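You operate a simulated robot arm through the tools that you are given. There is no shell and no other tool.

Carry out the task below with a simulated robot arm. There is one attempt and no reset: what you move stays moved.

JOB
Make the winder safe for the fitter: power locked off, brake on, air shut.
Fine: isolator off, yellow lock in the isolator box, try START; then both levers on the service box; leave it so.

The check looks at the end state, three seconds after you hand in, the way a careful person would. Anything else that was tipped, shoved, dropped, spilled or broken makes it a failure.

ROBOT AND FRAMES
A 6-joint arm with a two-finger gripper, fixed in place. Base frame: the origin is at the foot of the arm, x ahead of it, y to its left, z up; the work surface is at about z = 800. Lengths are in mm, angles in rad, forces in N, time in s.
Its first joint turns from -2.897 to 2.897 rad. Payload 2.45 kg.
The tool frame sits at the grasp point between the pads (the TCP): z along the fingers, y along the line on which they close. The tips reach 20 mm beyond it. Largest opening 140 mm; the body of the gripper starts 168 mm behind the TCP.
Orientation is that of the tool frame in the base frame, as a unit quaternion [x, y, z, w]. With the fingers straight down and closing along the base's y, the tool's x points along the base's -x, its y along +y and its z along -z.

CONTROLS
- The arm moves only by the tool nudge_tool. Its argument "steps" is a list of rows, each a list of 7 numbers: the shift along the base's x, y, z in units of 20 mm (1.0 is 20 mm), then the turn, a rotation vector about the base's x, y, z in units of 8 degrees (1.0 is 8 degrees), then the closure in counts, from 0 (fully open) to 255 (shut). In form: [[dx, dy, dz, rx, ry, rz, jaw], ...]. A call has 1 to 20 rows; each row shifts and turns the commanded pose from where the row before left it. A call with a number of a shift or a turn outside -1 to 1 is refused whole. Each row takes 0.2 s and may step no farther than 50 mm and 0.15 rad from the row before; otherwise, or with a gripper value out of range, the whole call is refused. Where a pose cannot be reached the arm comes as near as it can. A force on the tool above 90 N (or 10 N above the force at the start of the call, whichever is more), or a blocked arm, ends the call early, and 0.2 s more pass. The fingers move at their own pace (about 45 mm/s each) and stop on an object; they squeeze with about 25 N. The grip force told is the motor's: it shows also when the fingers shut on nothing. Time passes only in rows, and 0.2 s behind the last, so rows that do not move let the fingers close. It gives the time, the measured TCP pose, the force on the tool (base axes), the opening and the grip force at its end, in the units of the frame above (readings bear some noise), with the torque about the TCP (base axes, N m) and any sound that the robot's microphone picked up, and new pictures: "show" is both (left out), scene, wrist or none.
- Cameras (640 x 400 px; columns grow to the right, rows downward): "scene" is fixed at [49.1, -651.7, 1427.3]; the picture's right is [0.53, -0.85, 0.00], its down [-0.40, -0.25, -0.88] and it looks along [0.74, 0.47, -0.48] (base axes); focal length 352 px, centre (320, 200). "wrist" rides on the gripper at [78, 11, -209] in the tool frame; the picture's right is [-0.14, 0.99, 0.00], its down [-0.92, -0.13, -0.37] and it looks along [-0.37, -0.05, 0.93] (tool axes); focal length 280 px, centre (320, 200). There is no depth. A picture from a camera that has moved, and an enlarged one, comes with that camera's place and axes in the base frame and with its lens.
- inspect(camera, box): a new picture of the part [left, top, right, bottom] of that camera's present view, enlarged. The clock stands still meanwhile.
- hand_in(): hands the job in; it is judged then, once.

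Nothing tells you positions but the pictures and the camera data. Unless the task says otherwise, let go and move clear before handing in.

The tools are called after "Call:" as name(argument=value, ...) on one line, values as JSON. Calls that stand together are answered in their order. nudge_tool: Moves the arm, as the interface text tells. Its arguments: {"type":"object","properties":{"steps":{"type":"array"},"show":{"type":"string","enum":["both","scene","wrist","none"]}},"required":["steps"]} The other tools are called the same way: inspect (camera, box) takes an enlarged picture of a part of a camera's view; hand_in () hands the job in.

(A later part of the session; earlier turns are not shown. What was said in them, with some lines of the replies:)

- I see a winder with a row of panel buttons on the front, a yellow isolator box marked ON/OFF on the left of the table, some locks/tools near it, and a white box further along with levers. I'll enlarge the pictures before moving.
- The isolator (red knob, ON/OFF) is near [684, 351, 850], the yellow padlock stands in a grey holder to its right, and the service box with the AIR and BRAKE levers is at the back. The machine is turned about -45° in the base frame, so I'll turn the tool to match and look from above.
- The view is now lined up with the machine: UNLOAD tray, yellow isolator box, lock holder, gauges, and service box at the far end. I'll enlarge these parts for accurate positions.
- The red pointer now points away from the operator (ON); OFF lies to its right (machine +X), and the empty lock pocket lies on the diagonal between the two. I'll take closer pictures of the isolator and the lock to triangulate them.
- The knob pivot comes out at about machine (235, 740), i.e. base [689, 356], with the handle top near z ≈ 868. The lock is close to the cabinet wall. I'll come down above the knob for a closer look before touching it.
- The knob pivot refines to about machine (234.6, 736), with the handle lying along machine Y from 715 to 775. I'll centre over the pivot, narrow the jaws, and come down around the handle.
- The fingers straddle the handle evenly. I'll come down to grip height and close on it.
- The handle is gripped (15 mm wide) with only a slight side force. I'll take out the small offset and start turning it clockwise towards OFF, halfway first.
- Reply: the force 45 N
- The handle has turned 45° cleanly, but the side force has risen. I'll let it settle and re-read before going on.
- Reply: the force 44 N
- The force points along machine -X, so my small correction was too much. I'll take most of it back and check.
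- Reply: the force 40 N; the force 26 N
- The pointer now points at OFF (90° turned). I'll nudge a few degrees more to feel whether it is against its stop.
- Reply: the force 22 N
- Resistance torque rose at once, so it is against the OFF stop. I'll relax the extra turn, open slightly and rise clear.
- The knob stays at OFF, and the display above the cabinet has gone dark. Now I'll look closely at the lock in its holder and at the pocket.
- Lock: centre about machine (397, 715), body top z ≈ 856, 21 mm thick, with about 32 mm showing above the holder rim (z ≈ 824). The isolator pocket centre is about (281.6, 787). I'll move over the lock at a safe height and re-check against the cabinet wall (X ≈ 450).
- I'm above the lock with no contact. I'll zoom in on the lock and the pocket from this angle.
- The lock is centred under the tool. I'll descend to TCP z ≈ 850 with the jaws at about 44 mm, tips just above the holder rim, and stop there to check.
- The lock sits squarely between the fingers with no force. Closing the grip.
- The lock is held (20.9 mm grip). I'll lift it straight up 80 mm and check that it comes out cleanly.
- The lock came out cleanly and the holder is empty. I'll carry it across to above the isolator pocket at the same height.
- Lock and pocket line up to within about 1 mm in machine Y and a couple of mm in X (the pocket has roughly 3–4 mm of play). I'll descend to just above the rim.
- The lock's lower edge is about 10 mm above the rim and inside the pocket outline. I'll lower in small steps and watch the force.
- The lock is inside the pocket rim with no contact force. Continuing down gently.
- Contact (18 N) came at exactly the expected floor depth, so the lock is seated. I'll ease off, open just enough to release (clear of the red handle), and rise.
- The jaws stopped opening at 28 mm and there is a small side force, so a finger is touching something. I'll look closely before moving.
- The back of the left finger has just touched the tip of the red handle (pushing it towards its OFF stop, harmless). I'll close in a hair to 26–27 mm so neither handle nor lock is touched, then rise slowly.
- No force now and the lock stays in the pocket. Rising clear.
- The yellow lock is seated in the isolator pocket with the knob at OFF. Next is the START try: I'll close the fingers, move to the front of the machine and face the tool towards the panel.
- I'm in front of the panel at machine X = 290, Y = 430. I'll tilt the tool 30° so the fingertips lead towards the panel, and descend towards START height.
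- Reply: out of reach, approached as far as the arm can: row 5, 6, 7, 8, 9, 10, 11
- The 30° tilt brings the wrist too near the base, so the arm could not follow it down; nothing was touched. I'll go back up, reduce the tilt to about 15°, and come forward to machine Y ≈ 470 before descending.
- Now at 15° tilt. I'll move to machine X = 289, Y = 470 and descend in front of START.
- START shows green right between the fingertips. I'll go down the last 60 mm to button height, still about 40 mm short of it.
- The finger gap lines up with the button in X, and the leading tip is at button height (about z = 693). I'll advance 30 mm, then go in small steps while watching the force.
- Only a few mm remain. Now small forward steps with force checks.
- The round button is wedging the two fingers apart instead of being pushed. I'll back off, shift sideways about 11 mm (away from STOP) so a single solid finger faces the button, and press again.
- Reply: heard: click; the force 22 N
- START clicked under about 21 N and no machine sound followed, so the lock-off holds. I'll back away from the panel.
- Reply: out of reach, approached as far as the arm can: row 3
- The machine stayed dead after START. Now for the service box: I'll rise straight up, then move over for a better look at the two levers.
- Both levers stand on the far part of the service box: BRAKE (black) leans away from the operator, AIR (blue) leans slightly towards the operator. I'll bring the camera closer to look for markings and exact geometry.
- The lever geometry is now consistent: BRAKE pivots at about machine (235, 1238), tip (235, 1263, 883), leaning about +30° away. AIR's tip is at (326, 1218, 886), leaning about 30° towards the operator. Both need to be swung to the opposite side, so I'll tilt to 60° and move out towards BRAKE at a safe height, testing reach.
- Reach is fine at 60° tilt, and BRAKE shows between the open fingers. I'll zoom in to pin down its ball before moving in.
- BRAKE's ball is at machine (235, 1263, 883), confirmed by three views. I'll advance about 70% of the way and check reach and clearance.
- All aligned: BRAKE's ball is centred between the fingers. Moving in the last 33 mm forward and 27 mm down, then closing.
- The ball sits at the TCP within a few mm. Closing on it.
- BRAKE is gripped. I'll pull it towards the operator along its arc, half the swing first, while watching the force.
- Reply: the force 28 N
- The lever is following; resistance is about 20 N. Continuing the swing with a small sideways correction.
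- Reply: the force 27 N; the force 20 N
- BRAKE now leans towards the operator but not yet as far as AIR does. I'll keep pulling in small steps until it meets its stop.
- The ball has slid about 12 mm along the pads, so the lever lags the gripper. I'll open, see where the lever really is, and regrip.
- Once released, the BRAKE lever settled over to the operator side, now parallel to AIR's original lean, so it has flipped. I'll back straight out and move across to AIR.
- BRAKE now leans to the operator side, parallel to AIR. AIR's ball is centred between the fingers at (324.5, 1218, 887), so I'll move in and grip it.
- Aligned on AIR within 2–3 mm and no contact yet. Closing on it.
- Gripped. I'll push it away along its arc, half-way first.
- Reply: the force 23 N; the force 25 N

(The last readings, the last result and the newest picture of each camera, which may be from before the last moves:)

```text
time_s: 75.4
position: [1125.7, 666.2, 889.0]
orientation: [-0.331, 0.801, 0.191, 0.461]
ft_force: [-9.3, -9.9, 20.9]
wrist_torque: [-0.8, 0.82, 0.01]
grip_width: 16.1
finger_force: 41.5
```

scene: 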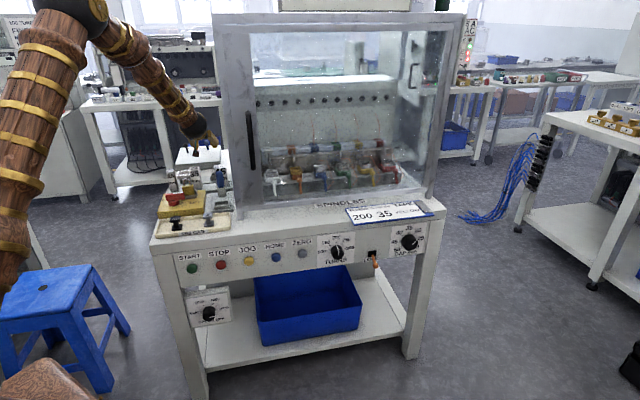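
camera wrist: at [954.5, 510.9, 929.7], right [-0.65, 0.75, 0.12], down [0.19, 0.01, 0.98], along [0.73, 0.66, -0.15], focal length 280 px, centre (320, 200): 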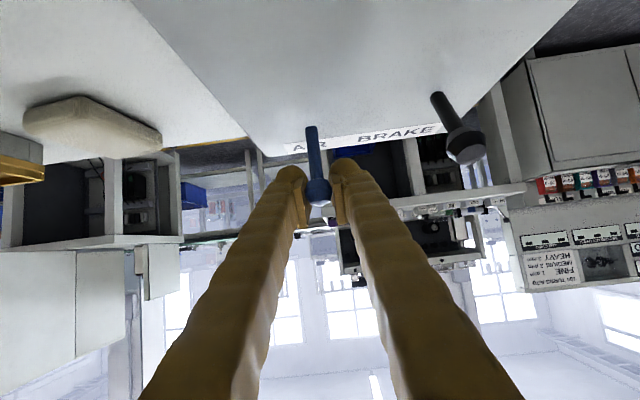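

Call:
nudge_tool(steps=[[0.16, 0.16, -0.12, 0, 0, 0, 255], [0.14, 0.14, -0.12, 0, 0, 0, 255], [0, 0, 0, 0, 0, 0, 255]], show="wrist")

Call:
inspect(camera="wrist", box=[210, 90, 450, 240])

Call:
inspect(camera="scene", box=[150, 110, 246, 180])

```text
time_s: 76.2
position: [1131.5, 671.8, 882.5]
orientation: [-0.332, 0.8, 0.191, 0.461]
ft_force: [-1.7, -5.0, 25.0]
wrist_torque: [-0.72, 0.74, 0.06]
grip_width: 16.1
finger_force: 42.3
camera wrist: at [968.0, 524.4, 921.1], right [-0.65, 0.75, 0.12], down [0.19, 0.01, 0.98], along [0.73, 0.66, -0.15], focal length 280 px, centre (320, 200)
```

wrist: 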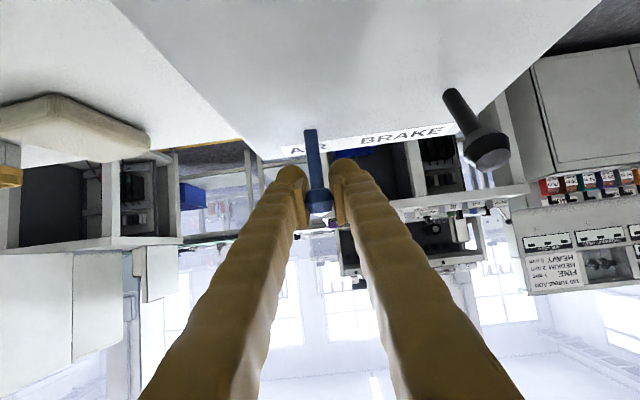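

```text
2.67 times, centred on (330, 165) of wrist
camera zoom: at [968.0, 524.4, 921.1], right [-0.65, 0.75, 0.12], down [0.19, 0.01, 0.98], along [0.73, 0.66, -0.15], focal length 748 px, centre (293, 293)
```

zoom: 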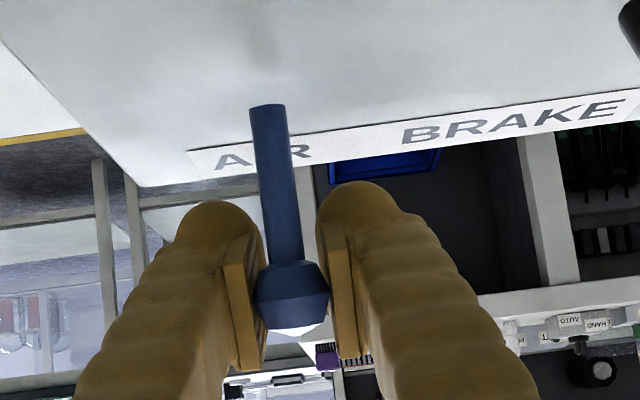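

```text
5.71 times, centred on (198, 145) of scene
camera zoom: at [49.1, -651.7, 1427.3], right [0.53, -0.85, 0.0], down [-0.4, -0.25, -0.88], along [0.74, 0.47, -0.48], focal length 2014 px, centre (1017, 514)
```

zoom: 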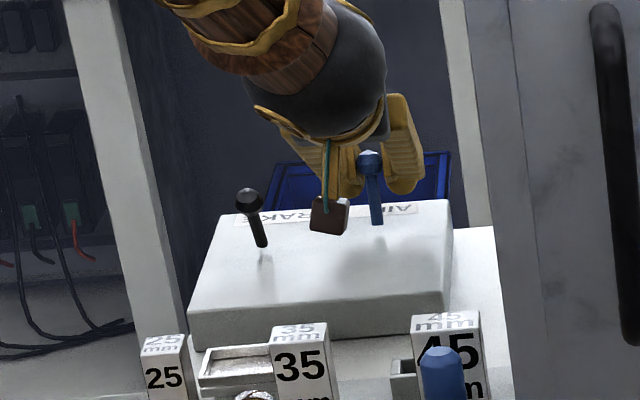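

AIR now leans away. I'll open the fingers and see where it settles.

Call:
nudge_tool(steps=[[0, 0, 0, 0, 0, 0, 220], [0, 0, 0, 0, 0, 0, 180], [0, 0, 0, 0, 0, 0, 160], [0, 0, 0, 0, 0, 0, 160]], show="wrist")

Call:
inspect(camera="wrist", box=[210, 90, 450, 240])

Call:
inspect(camera="scene", box=[150, 110, 246, 180])

```text
time_s: 77.2
position: [1131.3, 672.3, 883.0]
orientation: [-0.332, 0.801, 0.191, 0.46]
ft_force: [1.1, 0.3, -0.4]
wrist_torque: [0.01, -0.01, -0.01]
grip_width: 52.1
finger_force: 0.0
camera wrist: at [967.9, 524.2, 920.0], right [-0.65, 0.75, 0.12], down [0.19, 0.01, 0.98], along [0.73, 0.66, -0.15], focal length 280 px, centre (320, 200)
```

wrist: 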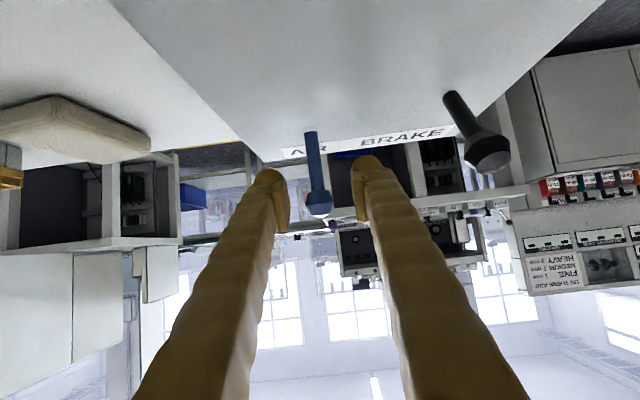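

```text
2.67 times, centred on (330, 165) of wrist
camera zoom: at [967.9, 524.2, 920.0], right [-0.65, 0.75, 0.12], down [0.19, 0.01, 0.98], along [0.73, 0.66, -0.15], focal length 748 px, centre (293, 293)
```

zoom: 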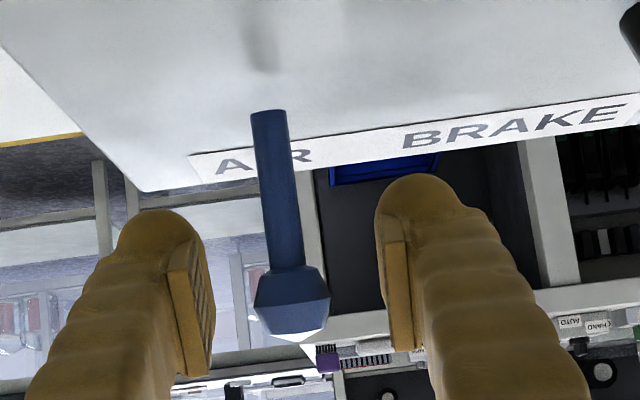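

```text
5.71 times, centred on (198, 145) of scene
camera zoom: at [49.1, -651.7, 1427.3], right [0.53, -0.85, 0.0], down [-0.4, -0.25, -0.88], along [0.74, 0.47, -0.48], focal length 2014 px, centre (1017, 514)
```

zoom: 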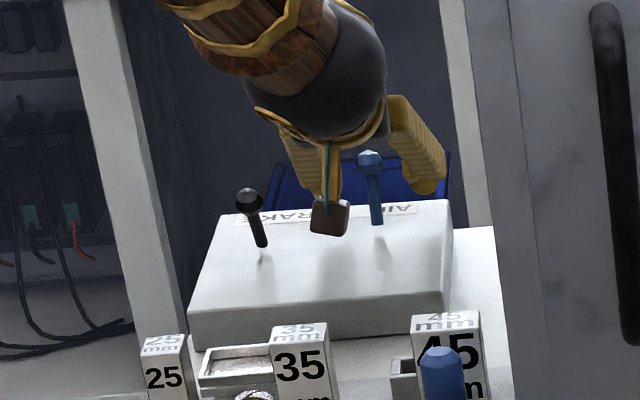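

AIR leans away by about as much as BRAKE did at the start, and BRAKE now leans towards the operator exactly as AIR did. I'll back out, then look from higher up to verify both angles.

Call:
nudge_tool(steps=[[-0.61, -0.61, 0.5, 0, 0, 0, 160], [-0.61, -0.61, 0.5, 0, 0, 0, 160], [-0.61, -0.61, 0.5, 0, 0, 0, 160], [-0.61, -0.61, 0.5, 0, 0, 0, 160], [-0.61, -0.61, 0.5, 0, 0, 0, 160], [-0.61, -0.61, 0.5, 0, 0, 0, 160]], show="both")

Call:
inspect(camera="wrist", box=[250, 110, 450, 230])

Call:
inspect(camera="scene", box=[164, 134, 236, 179])

```text
time_s: 78.6
position: [1058.9, 598.1, 942.2]
orientation: [-0.333, 0.801, 0.192, 0.46]
ft_force: [1.2, 0.0, 0.2]
wrist_torque: [-0.02, -0.04, -0.01]
grip_width: 52.3
finger_force: 0.1
camera wrist: at [894.4, 450.9, 979.6], right [-0.65, 0.75, 0.12], down [0.19, 0.01, 0.98], along [0.73, 0.66, -0.15], focal length 280 px, centre (320, 200)
```

scene: 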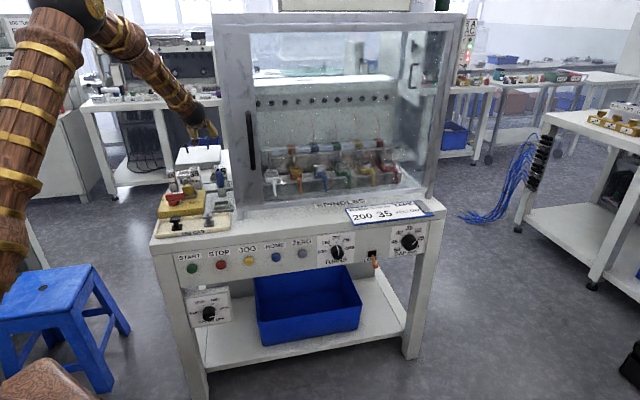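
wrist: 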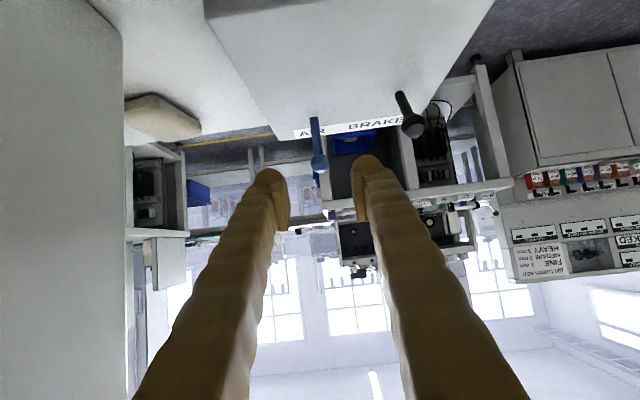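

```text
3.20 times, centred on (350, 170) of wrist
camera zoom: at [894.4, 450.9, 979.6], right [-0.65, 0.75, 0.12], down [0.19, 0.01, 0.98], along [0.73, 0.66, -0.15], focal length 897 px, centre (224, 296)
```

zoom: 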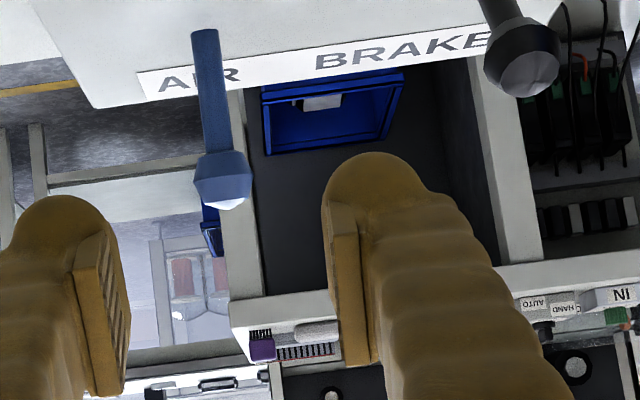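

```text
8.89 times, centred on (200, 156) of scene
camera zoom: at [49.1, -651.7, 1427.3], right [0.53, -0.85, 0.0], down [-0.4, -0.25, -0.88], along [0.74, 0.47, -0.48], focal length 3132 px, centre (1387, 587)
```

zoom: 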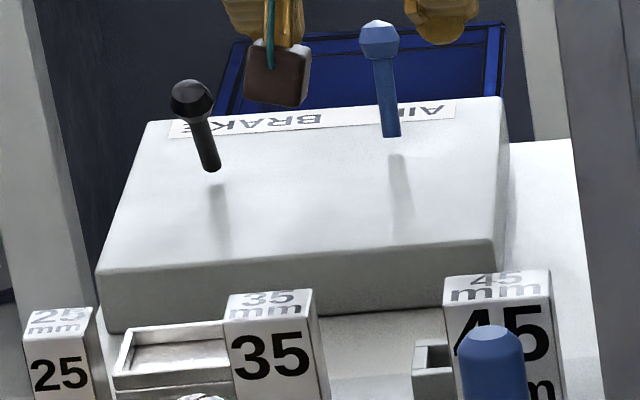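

Scene measurements are symmetric for both levers. To be sure AIR is fully over, I'll repeat the same viewpoint, relative to AIR, that I had on BRAKE at the start, and compare directly.

Call:
nudge_tool(steps=[[0.68, 0.68, -0.55, 0, 0, 0, 160], [0.68, 0.68, -0.55, 0, 0, 0, 160], [0.69, 0.7, -0.55, 0, 0, 0, 160], [0, 0, 0, 0, 0, 0, 160]], show="wrist")

Call:
inspect(camera="wrist", box=[210, 90, 410, 240])

```text
time_s: 79.6
position: [1099.5, 639.9, 909.7]
orientation: [-0.331, 0.801, 0.191, 0.461]
ft_force: [-0.2, -0.1, -0.1]
wrist_torque: [0.05, -0.03, 0.02]
grip_width: 52.4
finger_force: 0.0
camera wrist: at [935.6, 492.3, 947.0], right [-0.65, 0.75, 0.12], down [0.19, 0.01, 0.98], along [0.73, 0.66, -0.15], focal length 280 px, centre (320, 200)
```

wrist: 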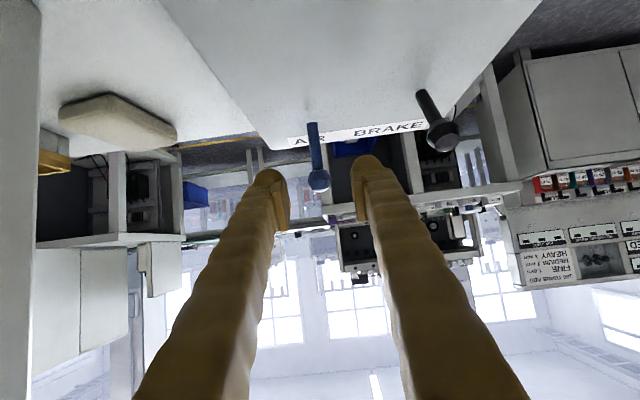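

```text
2.67 times, centred on (310, 165) of wrist
camera zoom: at [935.6, 492.3, 947.0], right [-0.65, 0.75, 0.12], down [0.19, 0.01, 0.98], along [0.73, 0.66, -0.15], focal length 748 px, centre (347, 293)
```

zoom: 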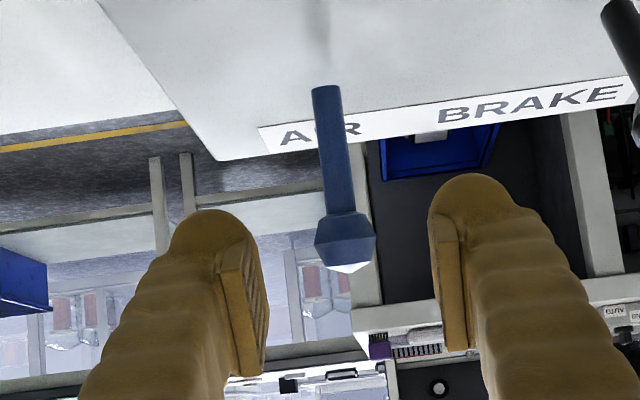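

The lever angles match within a few degrees. I'll do one gentle confirming push on AIR with closed fingers (one finger squarely on the ball) to be sure it is against its stop. First back out and close.

Call:
nudge_tool(steps=[[-0.68, -0.68, 0.5, 0, 0, 0, 160], [-0.68, -0.68, 0.5, 0, 0, 0, 160], [-0.68, -0.68, 0.5, 0, 0, 0, 160], [0.39, -0.39, 0, 0, 0, 0, 255], [0, 0, -0.5, 0, 0, 0, 255], [0, 0, -0.8, 0, 0, 0, 255], [0, 0, -0.8, 0, 0, 0, 255]], show="wrist")

Call:
inspect(camera="wrist", box=[210, 90, 410, 240])

```text
time_s: 81.2
position: [1066.3, 589.9, 896.3]
orientation: [-0.332, 0.801, 0.191, 0.461]
ft_force: [0.3, 0.3, 1.0]
wrist_torque: [-0.03, -0.02, -0.03]
grip_width: 0.0
finger_force: 24.9
camera wrist: at [902.9, 443.4, 935.1], right [-0.65, 0.75, 0.12], down [0.19, 0.01, 0.98], along [0.73, 0.66, -0.15], focal length 280 px, centre (320, 200)
```

wrist: 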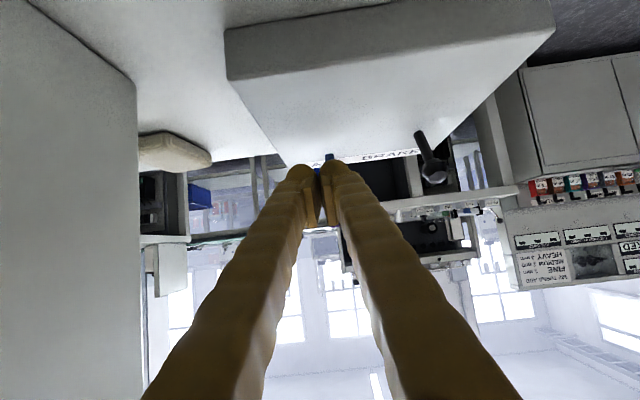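

```text
2.67 times, centred on (310, 165) of wrist
camera zoom: at [902.9, 443.4, 935.1], right [-0.65, 0.75, 0.12], down [0.19, 0.01, 0.98], along [0.73, 0.66, -0.15], focal length 748 px, centre (347, 293)
```

zoom: 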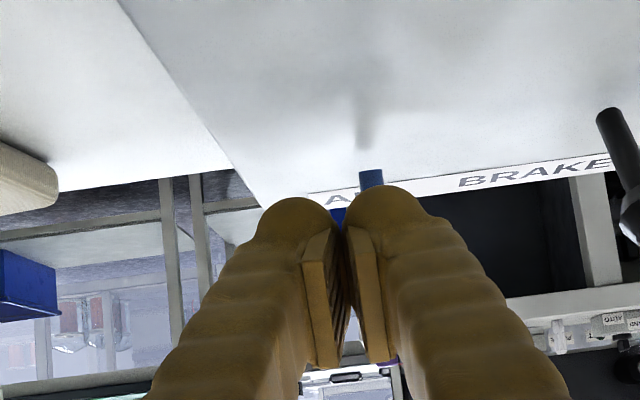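

Call:
nudge_tool(steps=[[0.6, 0.6, 0, 0, 0, 0, 255], [0.6, 0.6, 0, 0, 0, 0, 255], [0.4, 0.4, 0, 0, 0, 0, 255], [0, 0, 0, 0, 0, 0, 255]], show="none")

Call:
inspect(camera="wrist", box=[210, 90, 410, 240])

Call:
inspect(camera="scene", box=[164, 124, 236, 179])

```text
time_s: 82.2
position: [1098.7, 623.0, 896.9]
orientation: [-0.332, 0.801, 0.191, 0.46]
ft_force: [-0.4, -1.1, 0.3]
wrist_torque: [-0.03, 0.03, -0.04]
grip_width: 0.0
finger_force: 25.4
```

```text
2.67 times, centred on (310, 165) of wrist
camera zoom: at [934.7, 475.7, 935.4], right [-0.65, 0.75, 0.12], down [0.19, 0.01, 0.98], along [0.73, 0.66, -0.15], focal length 748 px, centre (347, 293)
```

zoom: 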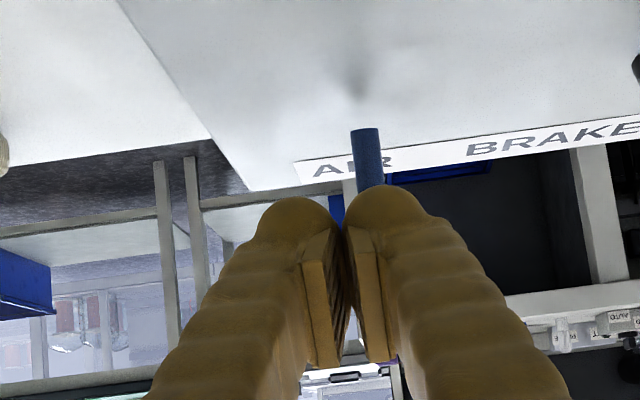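

```text
7.27 times, centred on (200, 152) of scene
camera zoom: at [49.1, -651.7, 1427.3], right [0.53, -0.85, 0.0], down [-0.4, -0.25, -0.88], along [0.74, 0.47, -0.48], focal length 2563 px, centre (1193, 553)
```

zoom: 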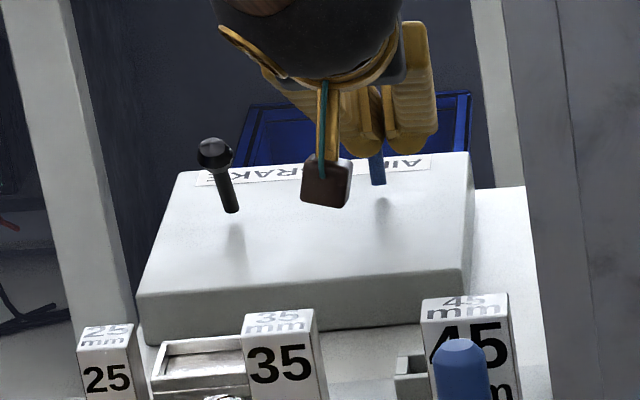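

Call:
nudge_tool(steps=[[0.2, 0.2, 0, 0, 0, 0, 255], [0.2, 0.2, 0, 0, 0, 0, 255], [0, 0, 0, 0, 0, 0, 255]], show="none")

```text
time_s: 83.0
position: [1105.4, 631.3, 897.4]
orientation: [-0.332, 0.801, 0.191, 0.46]
ft_force: [-0.9, 0.9, -0.3]
wrist_torque: [0.03, 0.04, -0.01]
grip_width: 0.2
finger_force: 24.6
```

Call:
nudge_tool(steps=[[0.14, 0.14, 0, 0, 0, 0, 255], [0.14, 0.14, 0, 0, 0, 0, 255], [0, 0, 0, 0, 0, 0, 255]], show="none")

```text
time_s: 83.8
position: [1112.5, 636.6, 897.3]
orientation: [-0.331, 0.801, 0.191, 0.461]
ft_force: [-0.2, 0.2, 0.6]
wrist_torque: [0.03, 0.02, -0.01]
grip_width: 0.0
finger_force: 25.3
```

Call:
nudge_tool(steps=[[0.1, 0.1, 0, 0, 0, 0, 255], [0.1, 0.1, 0, 0, 0, 0, 255], [0, 0, 0, 0, 0, 0, 255]], show="none")

```text
time_s: 84.6
position: [1115.9, 641.0, 897.5]
orientation: [-0.332, 0.801, 0.191, 0.46]
ft_force: [-0.4, -0.2, 0.1]
wrist_torque: [0.02, 0.0, -0.03]
grip_width: 0.0
finger_force: 24.8
```

Call:
nudge_tool(steps=[[0.1, 0.1, 0, 0, 0, 0, 255], [0.1, 0.1, 0, 0, 0, 0, 255], [0, 0, 0, 0, 0, 0, 255]], show="wrist")

Call:
inspect(camera="wrist", box=[210, 90, 410, 240])

```text
time_s: 85.4
position: [1120.0, 644.2, 896.8]
orientation: [-0.331, 0.801, 0.191, 0.461]
ft_force: [-33.8, -28.8, 8.2]
wrist_torque: [-0.05, 0.31, 0.52]
grip_width: 0.1
finger_force: 25.2
camera wrist: at [956.0, 496.5, 935.1], right [-0.65, 0.75, 0.12], down [0.19, 0.01, 0.98], along [0.73, 0.66, -0.15], focal length 280 px, centre (320, 200)
```

wrist: 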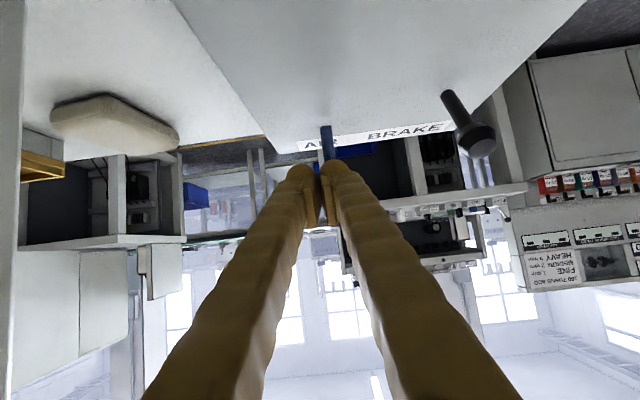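

```text
2.67 times, centred on (310, 165) of wrist
camera zoom: at [956.0, 496.5, 935.1], right [-0.65, 0.75, 0.12], down [0.19, 0.01, 0.98], along [0.73, 0.66, -0.15], focal length 748 px, centre (347, 293)
```

zoom: 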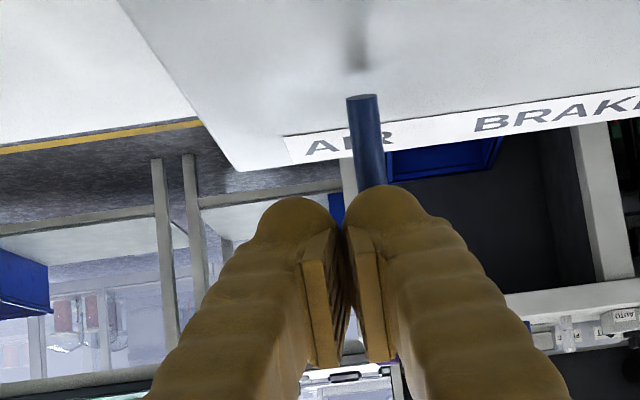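

The push met about 44 N within a couple of mm, so AIR is firmly against its stop, and BRAKE's lean matches AIR's original stop angle. I'll back off and rise clear.

Call:
nudge_tool(steps=[[-0.3, -0.3, 0, 0, 0, 0, 255], [-0.8, -0.8, 0, 0, 0, 0, 255], [-0.8, -0.8, 0.3, 0, 0, 0, 255], [-0.8, -0.8, 0.6, 0, 0, 0, 255], [-0.5, -0.5, 1, 0, 0, 0, 255], [-0.5, -0.5, 1, 0, 0, 0, 255], [-0.5, -0.5, 1, 0, 0, 0, 255], [-0.5, -0.5, 1, 0, 0, 0, 255], [-0.5, -0.5, 1, 0, 0, 0, 255], [-0.5, -0.5, 1, 0, 0, 0, 255]], show="both")

Call:
inspect(camera="scene", box=[164, 134, 236, 179])

```text
time_s: 87.6
position: [1006.1, 531.4, 1035.4]
orientation: [-0.332, 0.801, 0.192, 0.46]
ft_force: [0.2, -0.8, -0.9]
wrist_torque: [0.01, -0.02, -0.01]
grip_width: 0.2
finger_force: 25.2
camera wrist: at [841.9, 383.3, 1072.9], right [-0.65, 0.75, 0.12], down [0.19, 0.01, 0.98], along [0.73, 0.66, -0.15], focal length 280 px, centre (320, 200)
```

scene: 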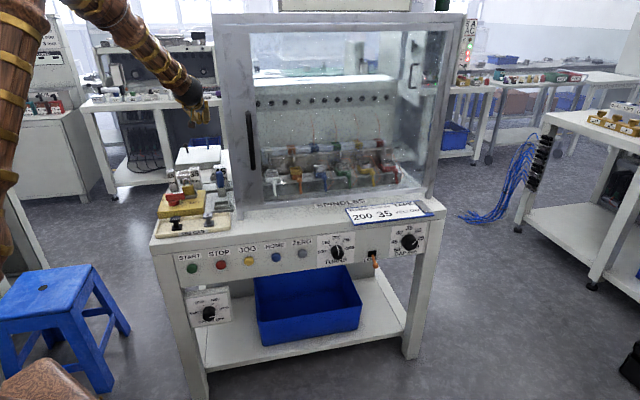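
wrist: 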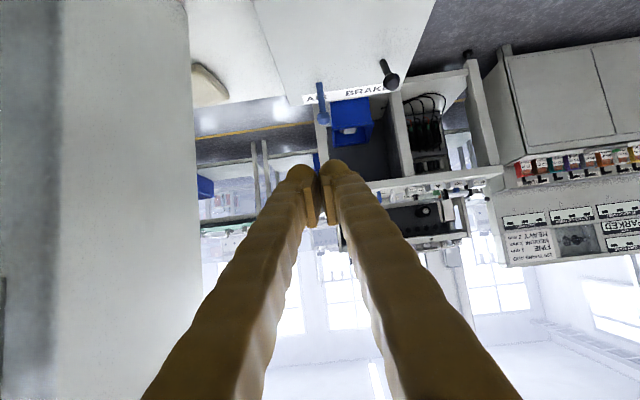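

```text
8.89 times, centred on (200, 156) of scene
camera zoom: at [49.1, -651.7, 1427.3], right [0.53, -0.85, 0.0], down [-0.4, -0.25, -0.88], along [0.74, 0.47, -0.48], focal length 3132 px, centre (1387, 587)
```

zoom: 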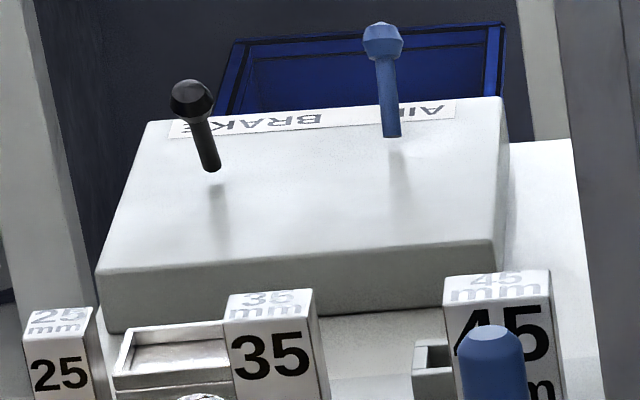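

Both levers are now on the opposite sides. AIR shifted a touch under that push, so I'll give BRAKE the same confirmation: pressing it from above with the underside of one closed finger drives it further towards the operator, onto its stop.

Call:
nudge_tool(steps=[[0.017, 0.923, -0.25, 0, 0, 0, 255], [0.017, 0.923, -0.25, 0, 0, 0, 255], [0.017, 0.923, -0.25, 0, 0, 0, 255], [0.017, 0.923, -0.25, 0, 0, 0, 255], [0.017, 0.923, -0.25, 0, 0, 0, 255], [0.017, 0.923, -0.25, 0, 0, 0, 255], [0.017, 0.923, -0.25, 0, 0, 0, 255], [0.45, 0.45, -0.4, 0, 0, 0, 255], [0.45, 0.45, -0.6, 0, 0, 0, 255], [0.45, 0.45, -0.8, 0, 0, 0, 255], [0.45, 0.45, -0.8, 0, 0, 0, 255]], show="both")

Call:
inspect(camera="wrist", box=[210, 90, 410, 240])

Call:
inspect(camera="scene", box=[150, 110, 246, 180])

```text
time_s: 90.0
position: [1044.1, 696.3, 947.6]
orientation: [-0.331, 0.801, 0.191, 0.46]
ft_force: [0.4, -0.1, 0.2]
wrist_torque: [-0.04, 0.05, 0.03]
grip_width: 0.0
finger_force: 25.2
camera wrist: at [880.7, 548.8, 986.1], right [-0.65, 0.75, 0.12], down [0.19, 0.01, 0.98], along [0.73, 0.66, -0.15], focal length 280 px, centre (320, 200)
```

scene: 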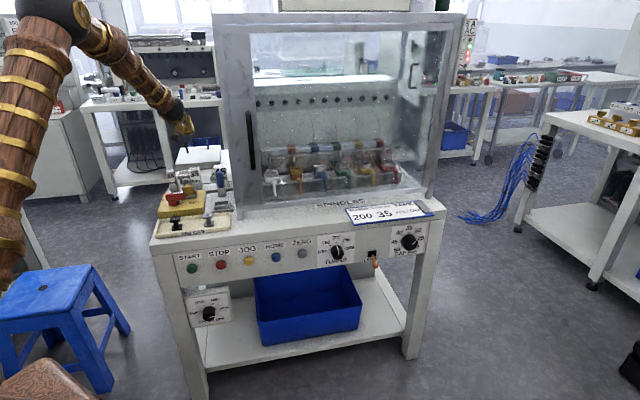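
wrist: 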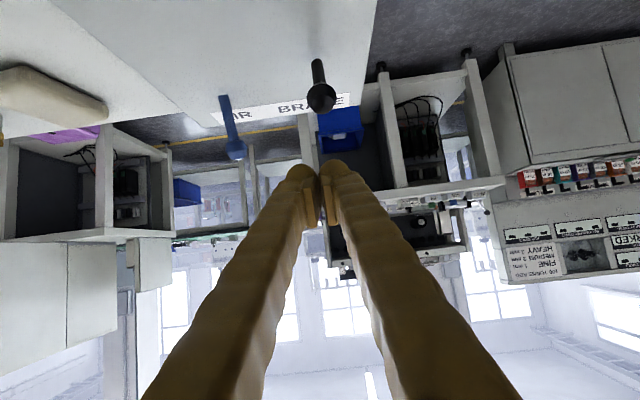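

```text
2.67 times, centred on (310, 165) of wrist
camera zoom: at [880.7, 548.8, 986.1], right [-0.65, 0.75, 0.12], down [0.19, 0.01, 0.98], along [0.73, 0.66, -0.15], focal length 748 px, centre (347, 293)
```

zoom: 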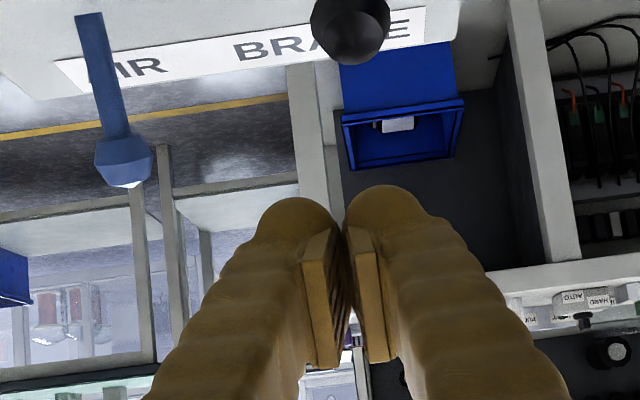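

```text
5.71 times, centred on (198, 145) of scene
camera zoom: at [49.1, -651.7, 1427.3], right [0.53, -0.85, 0.0], down [-0.4, -0.25, -0.88], along [0.74, 0.47, -0.48], focal length 2014 px, centre (1017, 514)
```

zoom: 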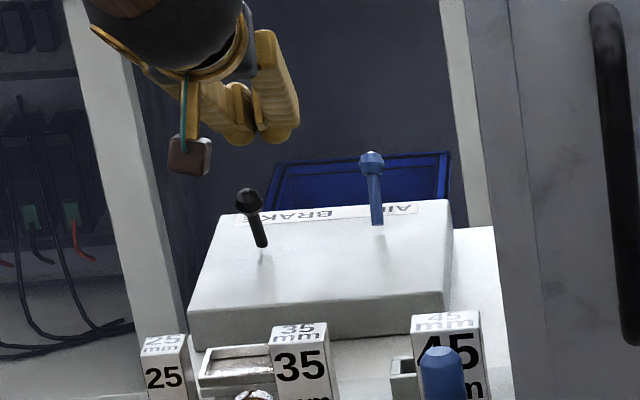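

The finger is above and behind BRAKE's ball with clearance. Moving in along the finger's underside direction, then small steps to contact.

Call:
nudge_tool(steps=[[-0.177, -0.177, -0.433, 0, 0, 0, 255], [-0.177, -0.177, -0.433, 0, 0, 0, 255], [-0.09, -0.09, -0.217, 0, 0, 0, 255], [0, 0, 0, 0, 0, 0, 255]], show="none")

Call:
inspect(camera="wrist", box=[210, 50, 410, 200])

Call:
inspect(camera="scene", box=[150, 110, 246, 180])

```text
time_s: 91.0
position: [1034.5, 687.3, 926.3]
orientation: [-0.331, 0.801, 0.192, 0.461]
ft_force: [0.7, -0.4, 0.0]
wrist_torque: [0.0, -0.02, 0.01]
grip_width: 0.0
finger_force: 24.9
```

```text
2.67 times, centred on (310, 125) of wrist
camera zoom: at [871.7, 539.8, 964.2], right [-0.65, 0.75, 0.12], down [0.19, 0.01, 0.98], along [0.73, 0.66, -0.15], focal length 748 px, centre (347, 400)
```

zoom: 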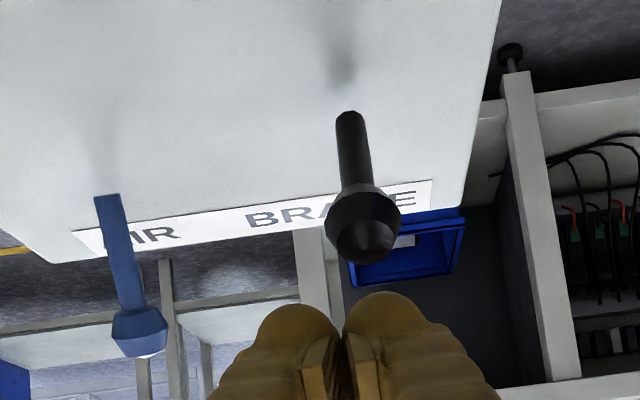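

```text
5.71 times, centred on (198, 145) of scene
camera zoom: at [49.1, -651.7, 1427.3], right [0.53, -0.85, 0.0], down [-0.4, -0.25, -0.88], along [0.74, 0.47, -0.48], focal length 2014 px, centre (1017, 514)
```

zoom: 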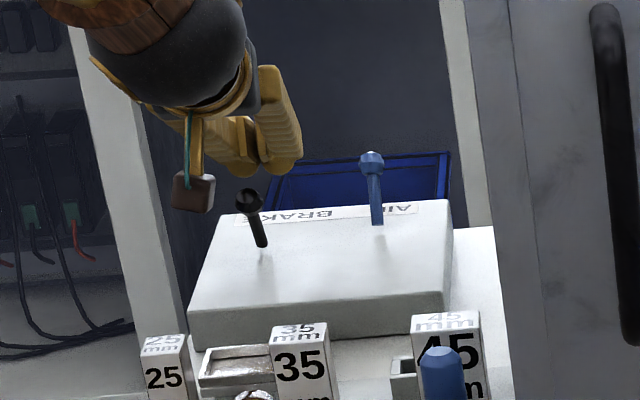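

Call:
nudge_tool(steps=[[-0.04, -0.04, -0.14, 0, 0, 0, 255], [-0.04, -0.04, -0.14, 0, 0, 0, 255], [0, 0, 0, 0, 0, 0, 255]], show="none")

```text
time_s: 91.8
position: [1034.0, 686.0, 920.8]
orientation: [-0.331, 0.801, 0.191, 0.461]
ft_force: [-1.4, -0.4, 0.7]
wrist_torque: [-0.03, 0.01, 0.02]
grip_width: 0.3
finger_force: 24.6
```

Call:
nudge_tool(steps=[[-0.04, -0.04, -0.12, 0, 0, 0, 255], [-0.04, -0.04, -0.12, 0, 0, 0, 255], [0, 0, 0, 0, 0, 0, 255]], show="none")

```text
time_s: 92.6
position: [1031.3, 685.2, 915.0]
orientation: [-0.332, 0.801, 0.192, 0.461]
ft_force: [-0.3, 0.2, -0.8]
wrist_torque: [-0.01, 0.04, 0.0]
grip_width: 0.0
finger_force: 25.1
```

Call:
nudge_tool(steps=[[-0.03, -0.03, -0.08, 0, 0, 0, 255], [-0.02, -0.02, -0.06, 0, 0, 0, 255], [0, 0, 0, 0, 0, 0, 255]], show="none")

```text
time_s: 93.4
position: [1030.8, 682.7, 912.6]
orientation: [-0.331, 0.801, 0.191, 0.46]
ft_force: [1.3, -0.5, 0.9]
wrist_torque: [0.01, 0.0, 0.02]
grip_width: 0.0
finger_force: 24.8
```

Call:
nudge_tool(steps=[[-0.03, -0.03, -0.08, 0, 0, 0, 255], [-0.02, -0.02, -0.06, 0, 0, 0, 255], [0, 0, 0, 0, 0, 0, 255]], show="wrist")

Call:
inspect(camera="wrist", box=[210, 90, 410, 240])

```text
time_s: 94.2
position: [1029.5, 682.8, 910.5]
orientation: [-0.332, 0.801, 0.191, 0.461]
ft_force: [4.4, 3.0, 7.4]
wrist_torque: [0.06, 0.02, -0.02]
grip_width: 0.2
finger_force: 24.7
camera wrist: at [866.6, 535.1, 948.6], right [-0.65, 0.75, 0.12], down [0.19, 0.01, 0.98], along [0.73, 0.66, -0.15], focal length 280 px, centre (320, 200)
```

wrist: 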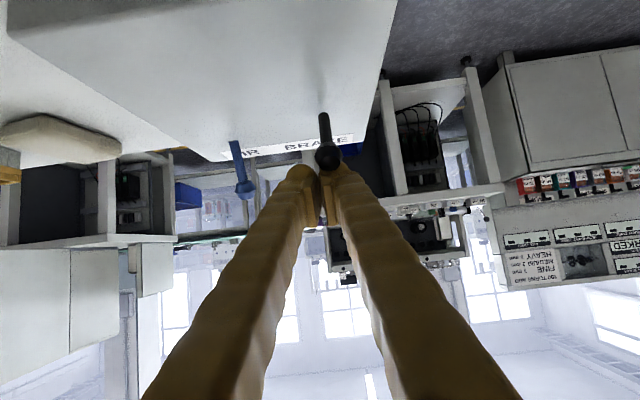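

```text
2.67 times, centred on (310, 165) of wrist
camera zoom: at [866.6, 535.1, 948.6], right [-0.65, 0.75, 0.12], down [0.19, 0.01, 0.98], along [0.73, 0.66, -0.15], focal length 748 px, centre (347, 293)
```

zoom: 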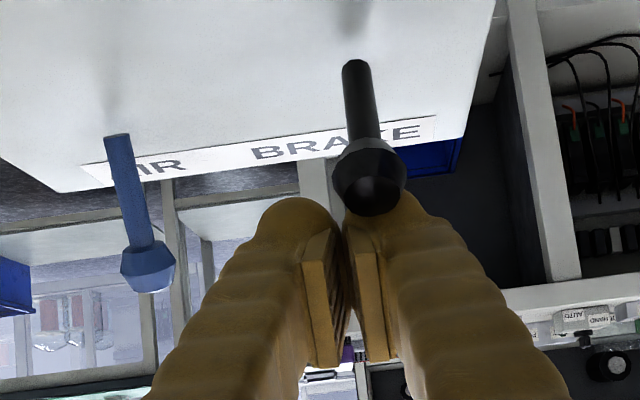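

Contact at about 9 N. Pressing a little more to seat it on the stop.

Call:
nudge_tool(steps=[[-0.02, -0.02, -0.05, 0, 0, 0, 255], [0, 0, 0, 0, 0, 0, 255]], show="none")

```text
time_s: 94.8
position: [1028.7, 683.0, 909.0]
orientation: [-0.331, 0.801, 0.191, 0.461]
ft_force: [11.8, 8.4, 15.4]
wrist_torque: [0.25, -0.06, -0.1]
grip_width: 0.0
finger_force: 25.0
```

Call:
nudge_tool(steps=[[-0.02, -0.02, -0.05, 0, 0, 0, 255], [-0.02, -0.02, -0.05, 0, 0, 0, 255], [0, 0, 0, 0, 0, 0, 255]], show="none")

```text
time_s: 95.6
position: [1028.3, 681.6, 909.7]
orientation: [-0.331, 0.8, 0.192, 0.462]
ft_force: [22.8, 18.1, 33.6]
wrist_torque: [0.51, -0.07, -0.21]
grip_width: 0.0
finger_force: 25.0
```

The force climbs stiffly to about 44 N, so BRAKE is on its stop too. I'll lift off the way I came and move clear.

Call:
nudge_tool(steps=[[0.1, 0.1, 0.25, 0, 0, 0, 255], [0.177, 0.177, 0.433, 0, 0, 0, 255], [0.177, 0.177, 0.6, 0, 0, 0, 255], [0, 0, 1, 0, 0, 0, 255], [-0.5, -0.5, 1, 0, 0, 0, 255], [-0.7, -0.7, 1, 0, 0, 0, 255], [-0.9, -0.9, 1, 0, 0, 0, 255], [-0.9, -0.9, 1, 0, 0, 0, 255], [-0.9, -0.9, 0.7, 0, 0, 0, 255], [-0.9, -0.9, 0.5, 0, 0, 0, 255], [-0.9, -0.9, 0.5, 0, 0, 0, 255], [-0.9, -0.9, 0.3, 0, 0, 0, 255]], show="both")

Call:
inspect(camera="scene", box=[164, 134, 236, 179])

Call:
inspect(camera="scene", box=[150, 130, 246, 240])

```text
time_s: 98.2
position: [906.6, 558.5, 1072.3]
orientation: [-0.331, 0.801, 0.191, 0.46]
ft_force: [0.8, 0.4, -0.9]
wrist_torque: [0.01, -0.02, 0.0]
grip_width: 0.0
finger_force: 25.0
camera wrist: at [742.2, 410.3, 1110.5], right [-0.65, 0.75, 0.12], down [0.19, 0.01, 0.98], along [0.73, 0.66, -0.15], focal length 280 px, centre (320, 200)
```

scene: 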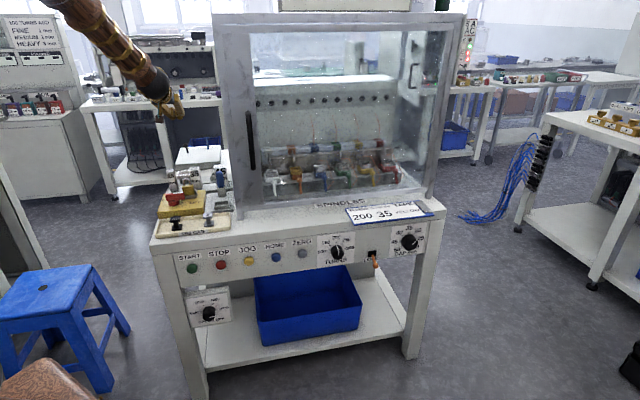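
wrist: 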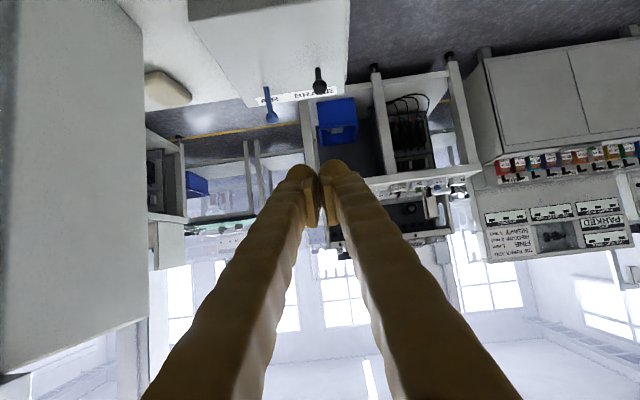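

```text
8.89 times, centred on (200, 156) of scene
camera zoom: at [49.1, -651.7, 1427.3], right [0.53, -0.85, 0.0], down [-0.4, -0.25, -0.88], along [0.74, 0.47, -0.48], focal length 3132 px, centre (1387, 587)
```

zoom: 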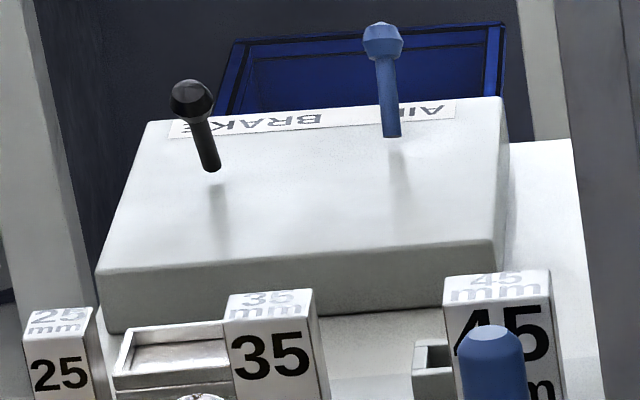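

```text
3.64 times, centred on (198, 185) of scene
camera zoom: at [49.1, -651.7, 1427.3], right [0.53, -0.85, 0.0], down [-0.4, -0.25, -0.88], along [0.74, 0.47, -0.48], focal length 1282 px, centre (764, 254)
```

zoom: 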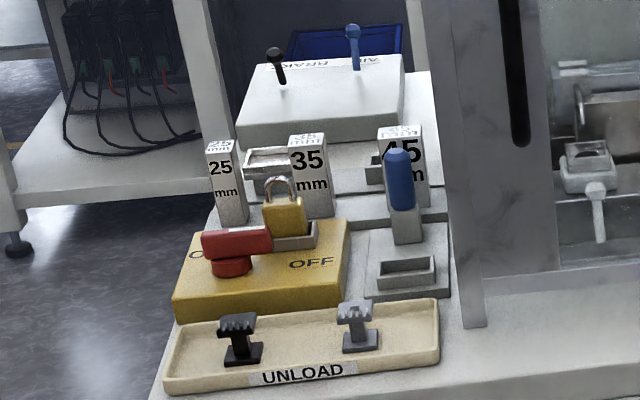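

Both levers are unchanged after release: BRAKE towards the operator, AIR away. The knob is at OFF with the lock in its pocket. I'll pull the arm back clear and take a last look from above.

Call:
nudge_tool(steps=[[-0.9, -0.9, 0.4, -0.5, 0.5, 0, 255], [-0.9, -0.9, 0.4, -0.5, 0.5, 0, 255], [-0.9, -0.9, 0.4, -0.5, 0.5, 0, 200], [-0.9, -0.9, 0.4, -0.5, 0.5, 0, 150], [-0.9, -0.9, 0.4, -0.5, 0.5, 0, 100], [-0.9, -0.9, 0.4, -0.5, 0.5, 0, 50], [-0.9, -0.9, 0.4, -0.5, 0.5, 0, 0], [-0.9, -0.9, 0.4, -0.5, 0.5, 0, 0], [-0.9, -0.9, 0.4, -0.5, 0.5, 0, 0], [-0.9, -0.9, 0.4, -0.5, 0.5, 0, 0]], show="both")

Call:
inspect(camera="wrist", box=[210, 60, 400, 240])

```text
time_s: 100.4
position: [725.0, 378.0, 1151.8]
orientation: [-0.382, 0.924, 0.01, 0.025]
ft_force: [-0.7, -0.1, 0.8]
wrist_torque: [0.03, 0.03, 0.05]
grip_width: 140.0
finger_force: 0.0
camera wrist: at [653.7, 322.5, 1357.6], right [-0.6, 0.8, 0.01], down [0.73, 0.54, 0.42], along [0.33, 0.26, -0.91], focal length 280 px, centre (320, 200)
```

scene: 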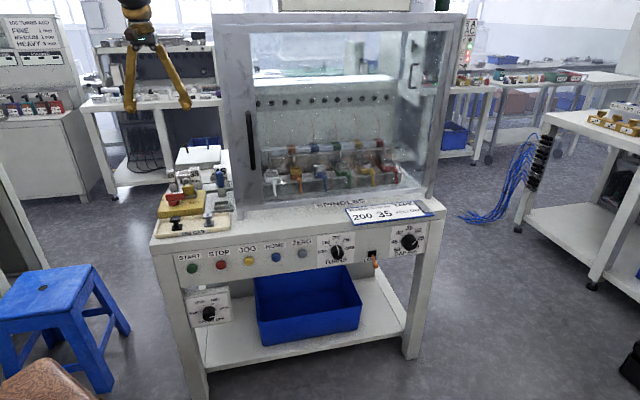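
wrist: 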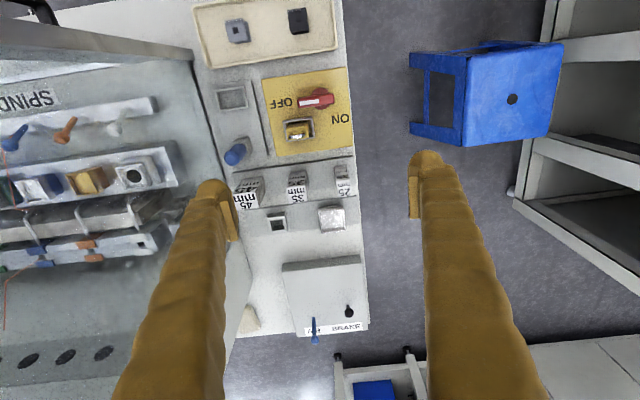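

```text
2.22 times, centred on (305, 150) of wrist
camera zoom: at [653.7, 322.5, 1357.6], right [-0.6, 0.8, 0.01], down [0.73, 0.54, 0.42], along [0.33, 0.26, -0.91], focal length 623 px, centre (353, 311)
```

zoom: 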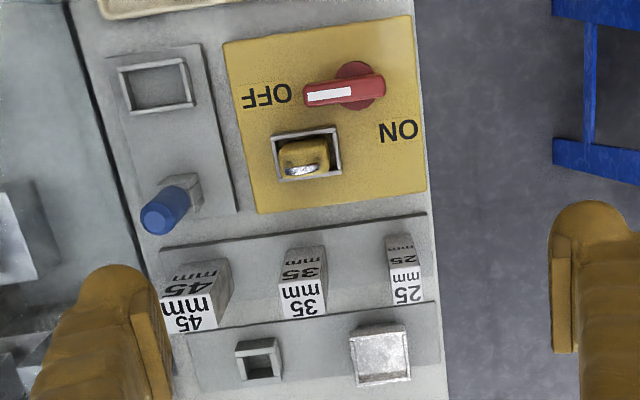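

From above, the red pointer is on OFF, the yellow lock stands in the isolator box, and START was tried with no response. BRAKE is pulled over, AIR is pushed over, and everything else is where it was. The arm is clear and empty, so I'm handing in.

Call:
hand_in()

```text
The job is handed in.
```

The winder is handed in as safe: power is locked off and both service-box levers are thrown. I have no verdict from the check yet. One thing is assumed rather than seen: the levers carry no ON or OFF marks, so I took the starting positions as brake off and air open, and flipped both.

- **Isolator:** the red knob is turned to OFF against its stop, and the display above the cabinet went dark.
- **Lock:** the yellow lock is seated in the pocket of the isolator box and stands level.
- **START:** I pressed it after the lock was in. It clicked and nothing ran.
- **BRAKE:** the lever now leans towards the operator. I pressed it onto its stop with about 44 N.
- **AIR:** the lever now leans away from the operator. I pushed it onto its stop with about 44 N.

While I was releasing the lock, the back of one finger lightly touched the red handle, pushing it towards OFF; it stayed at OFF. I saw nothing else moved or tipped, and the arm is empty and clear of the machine.
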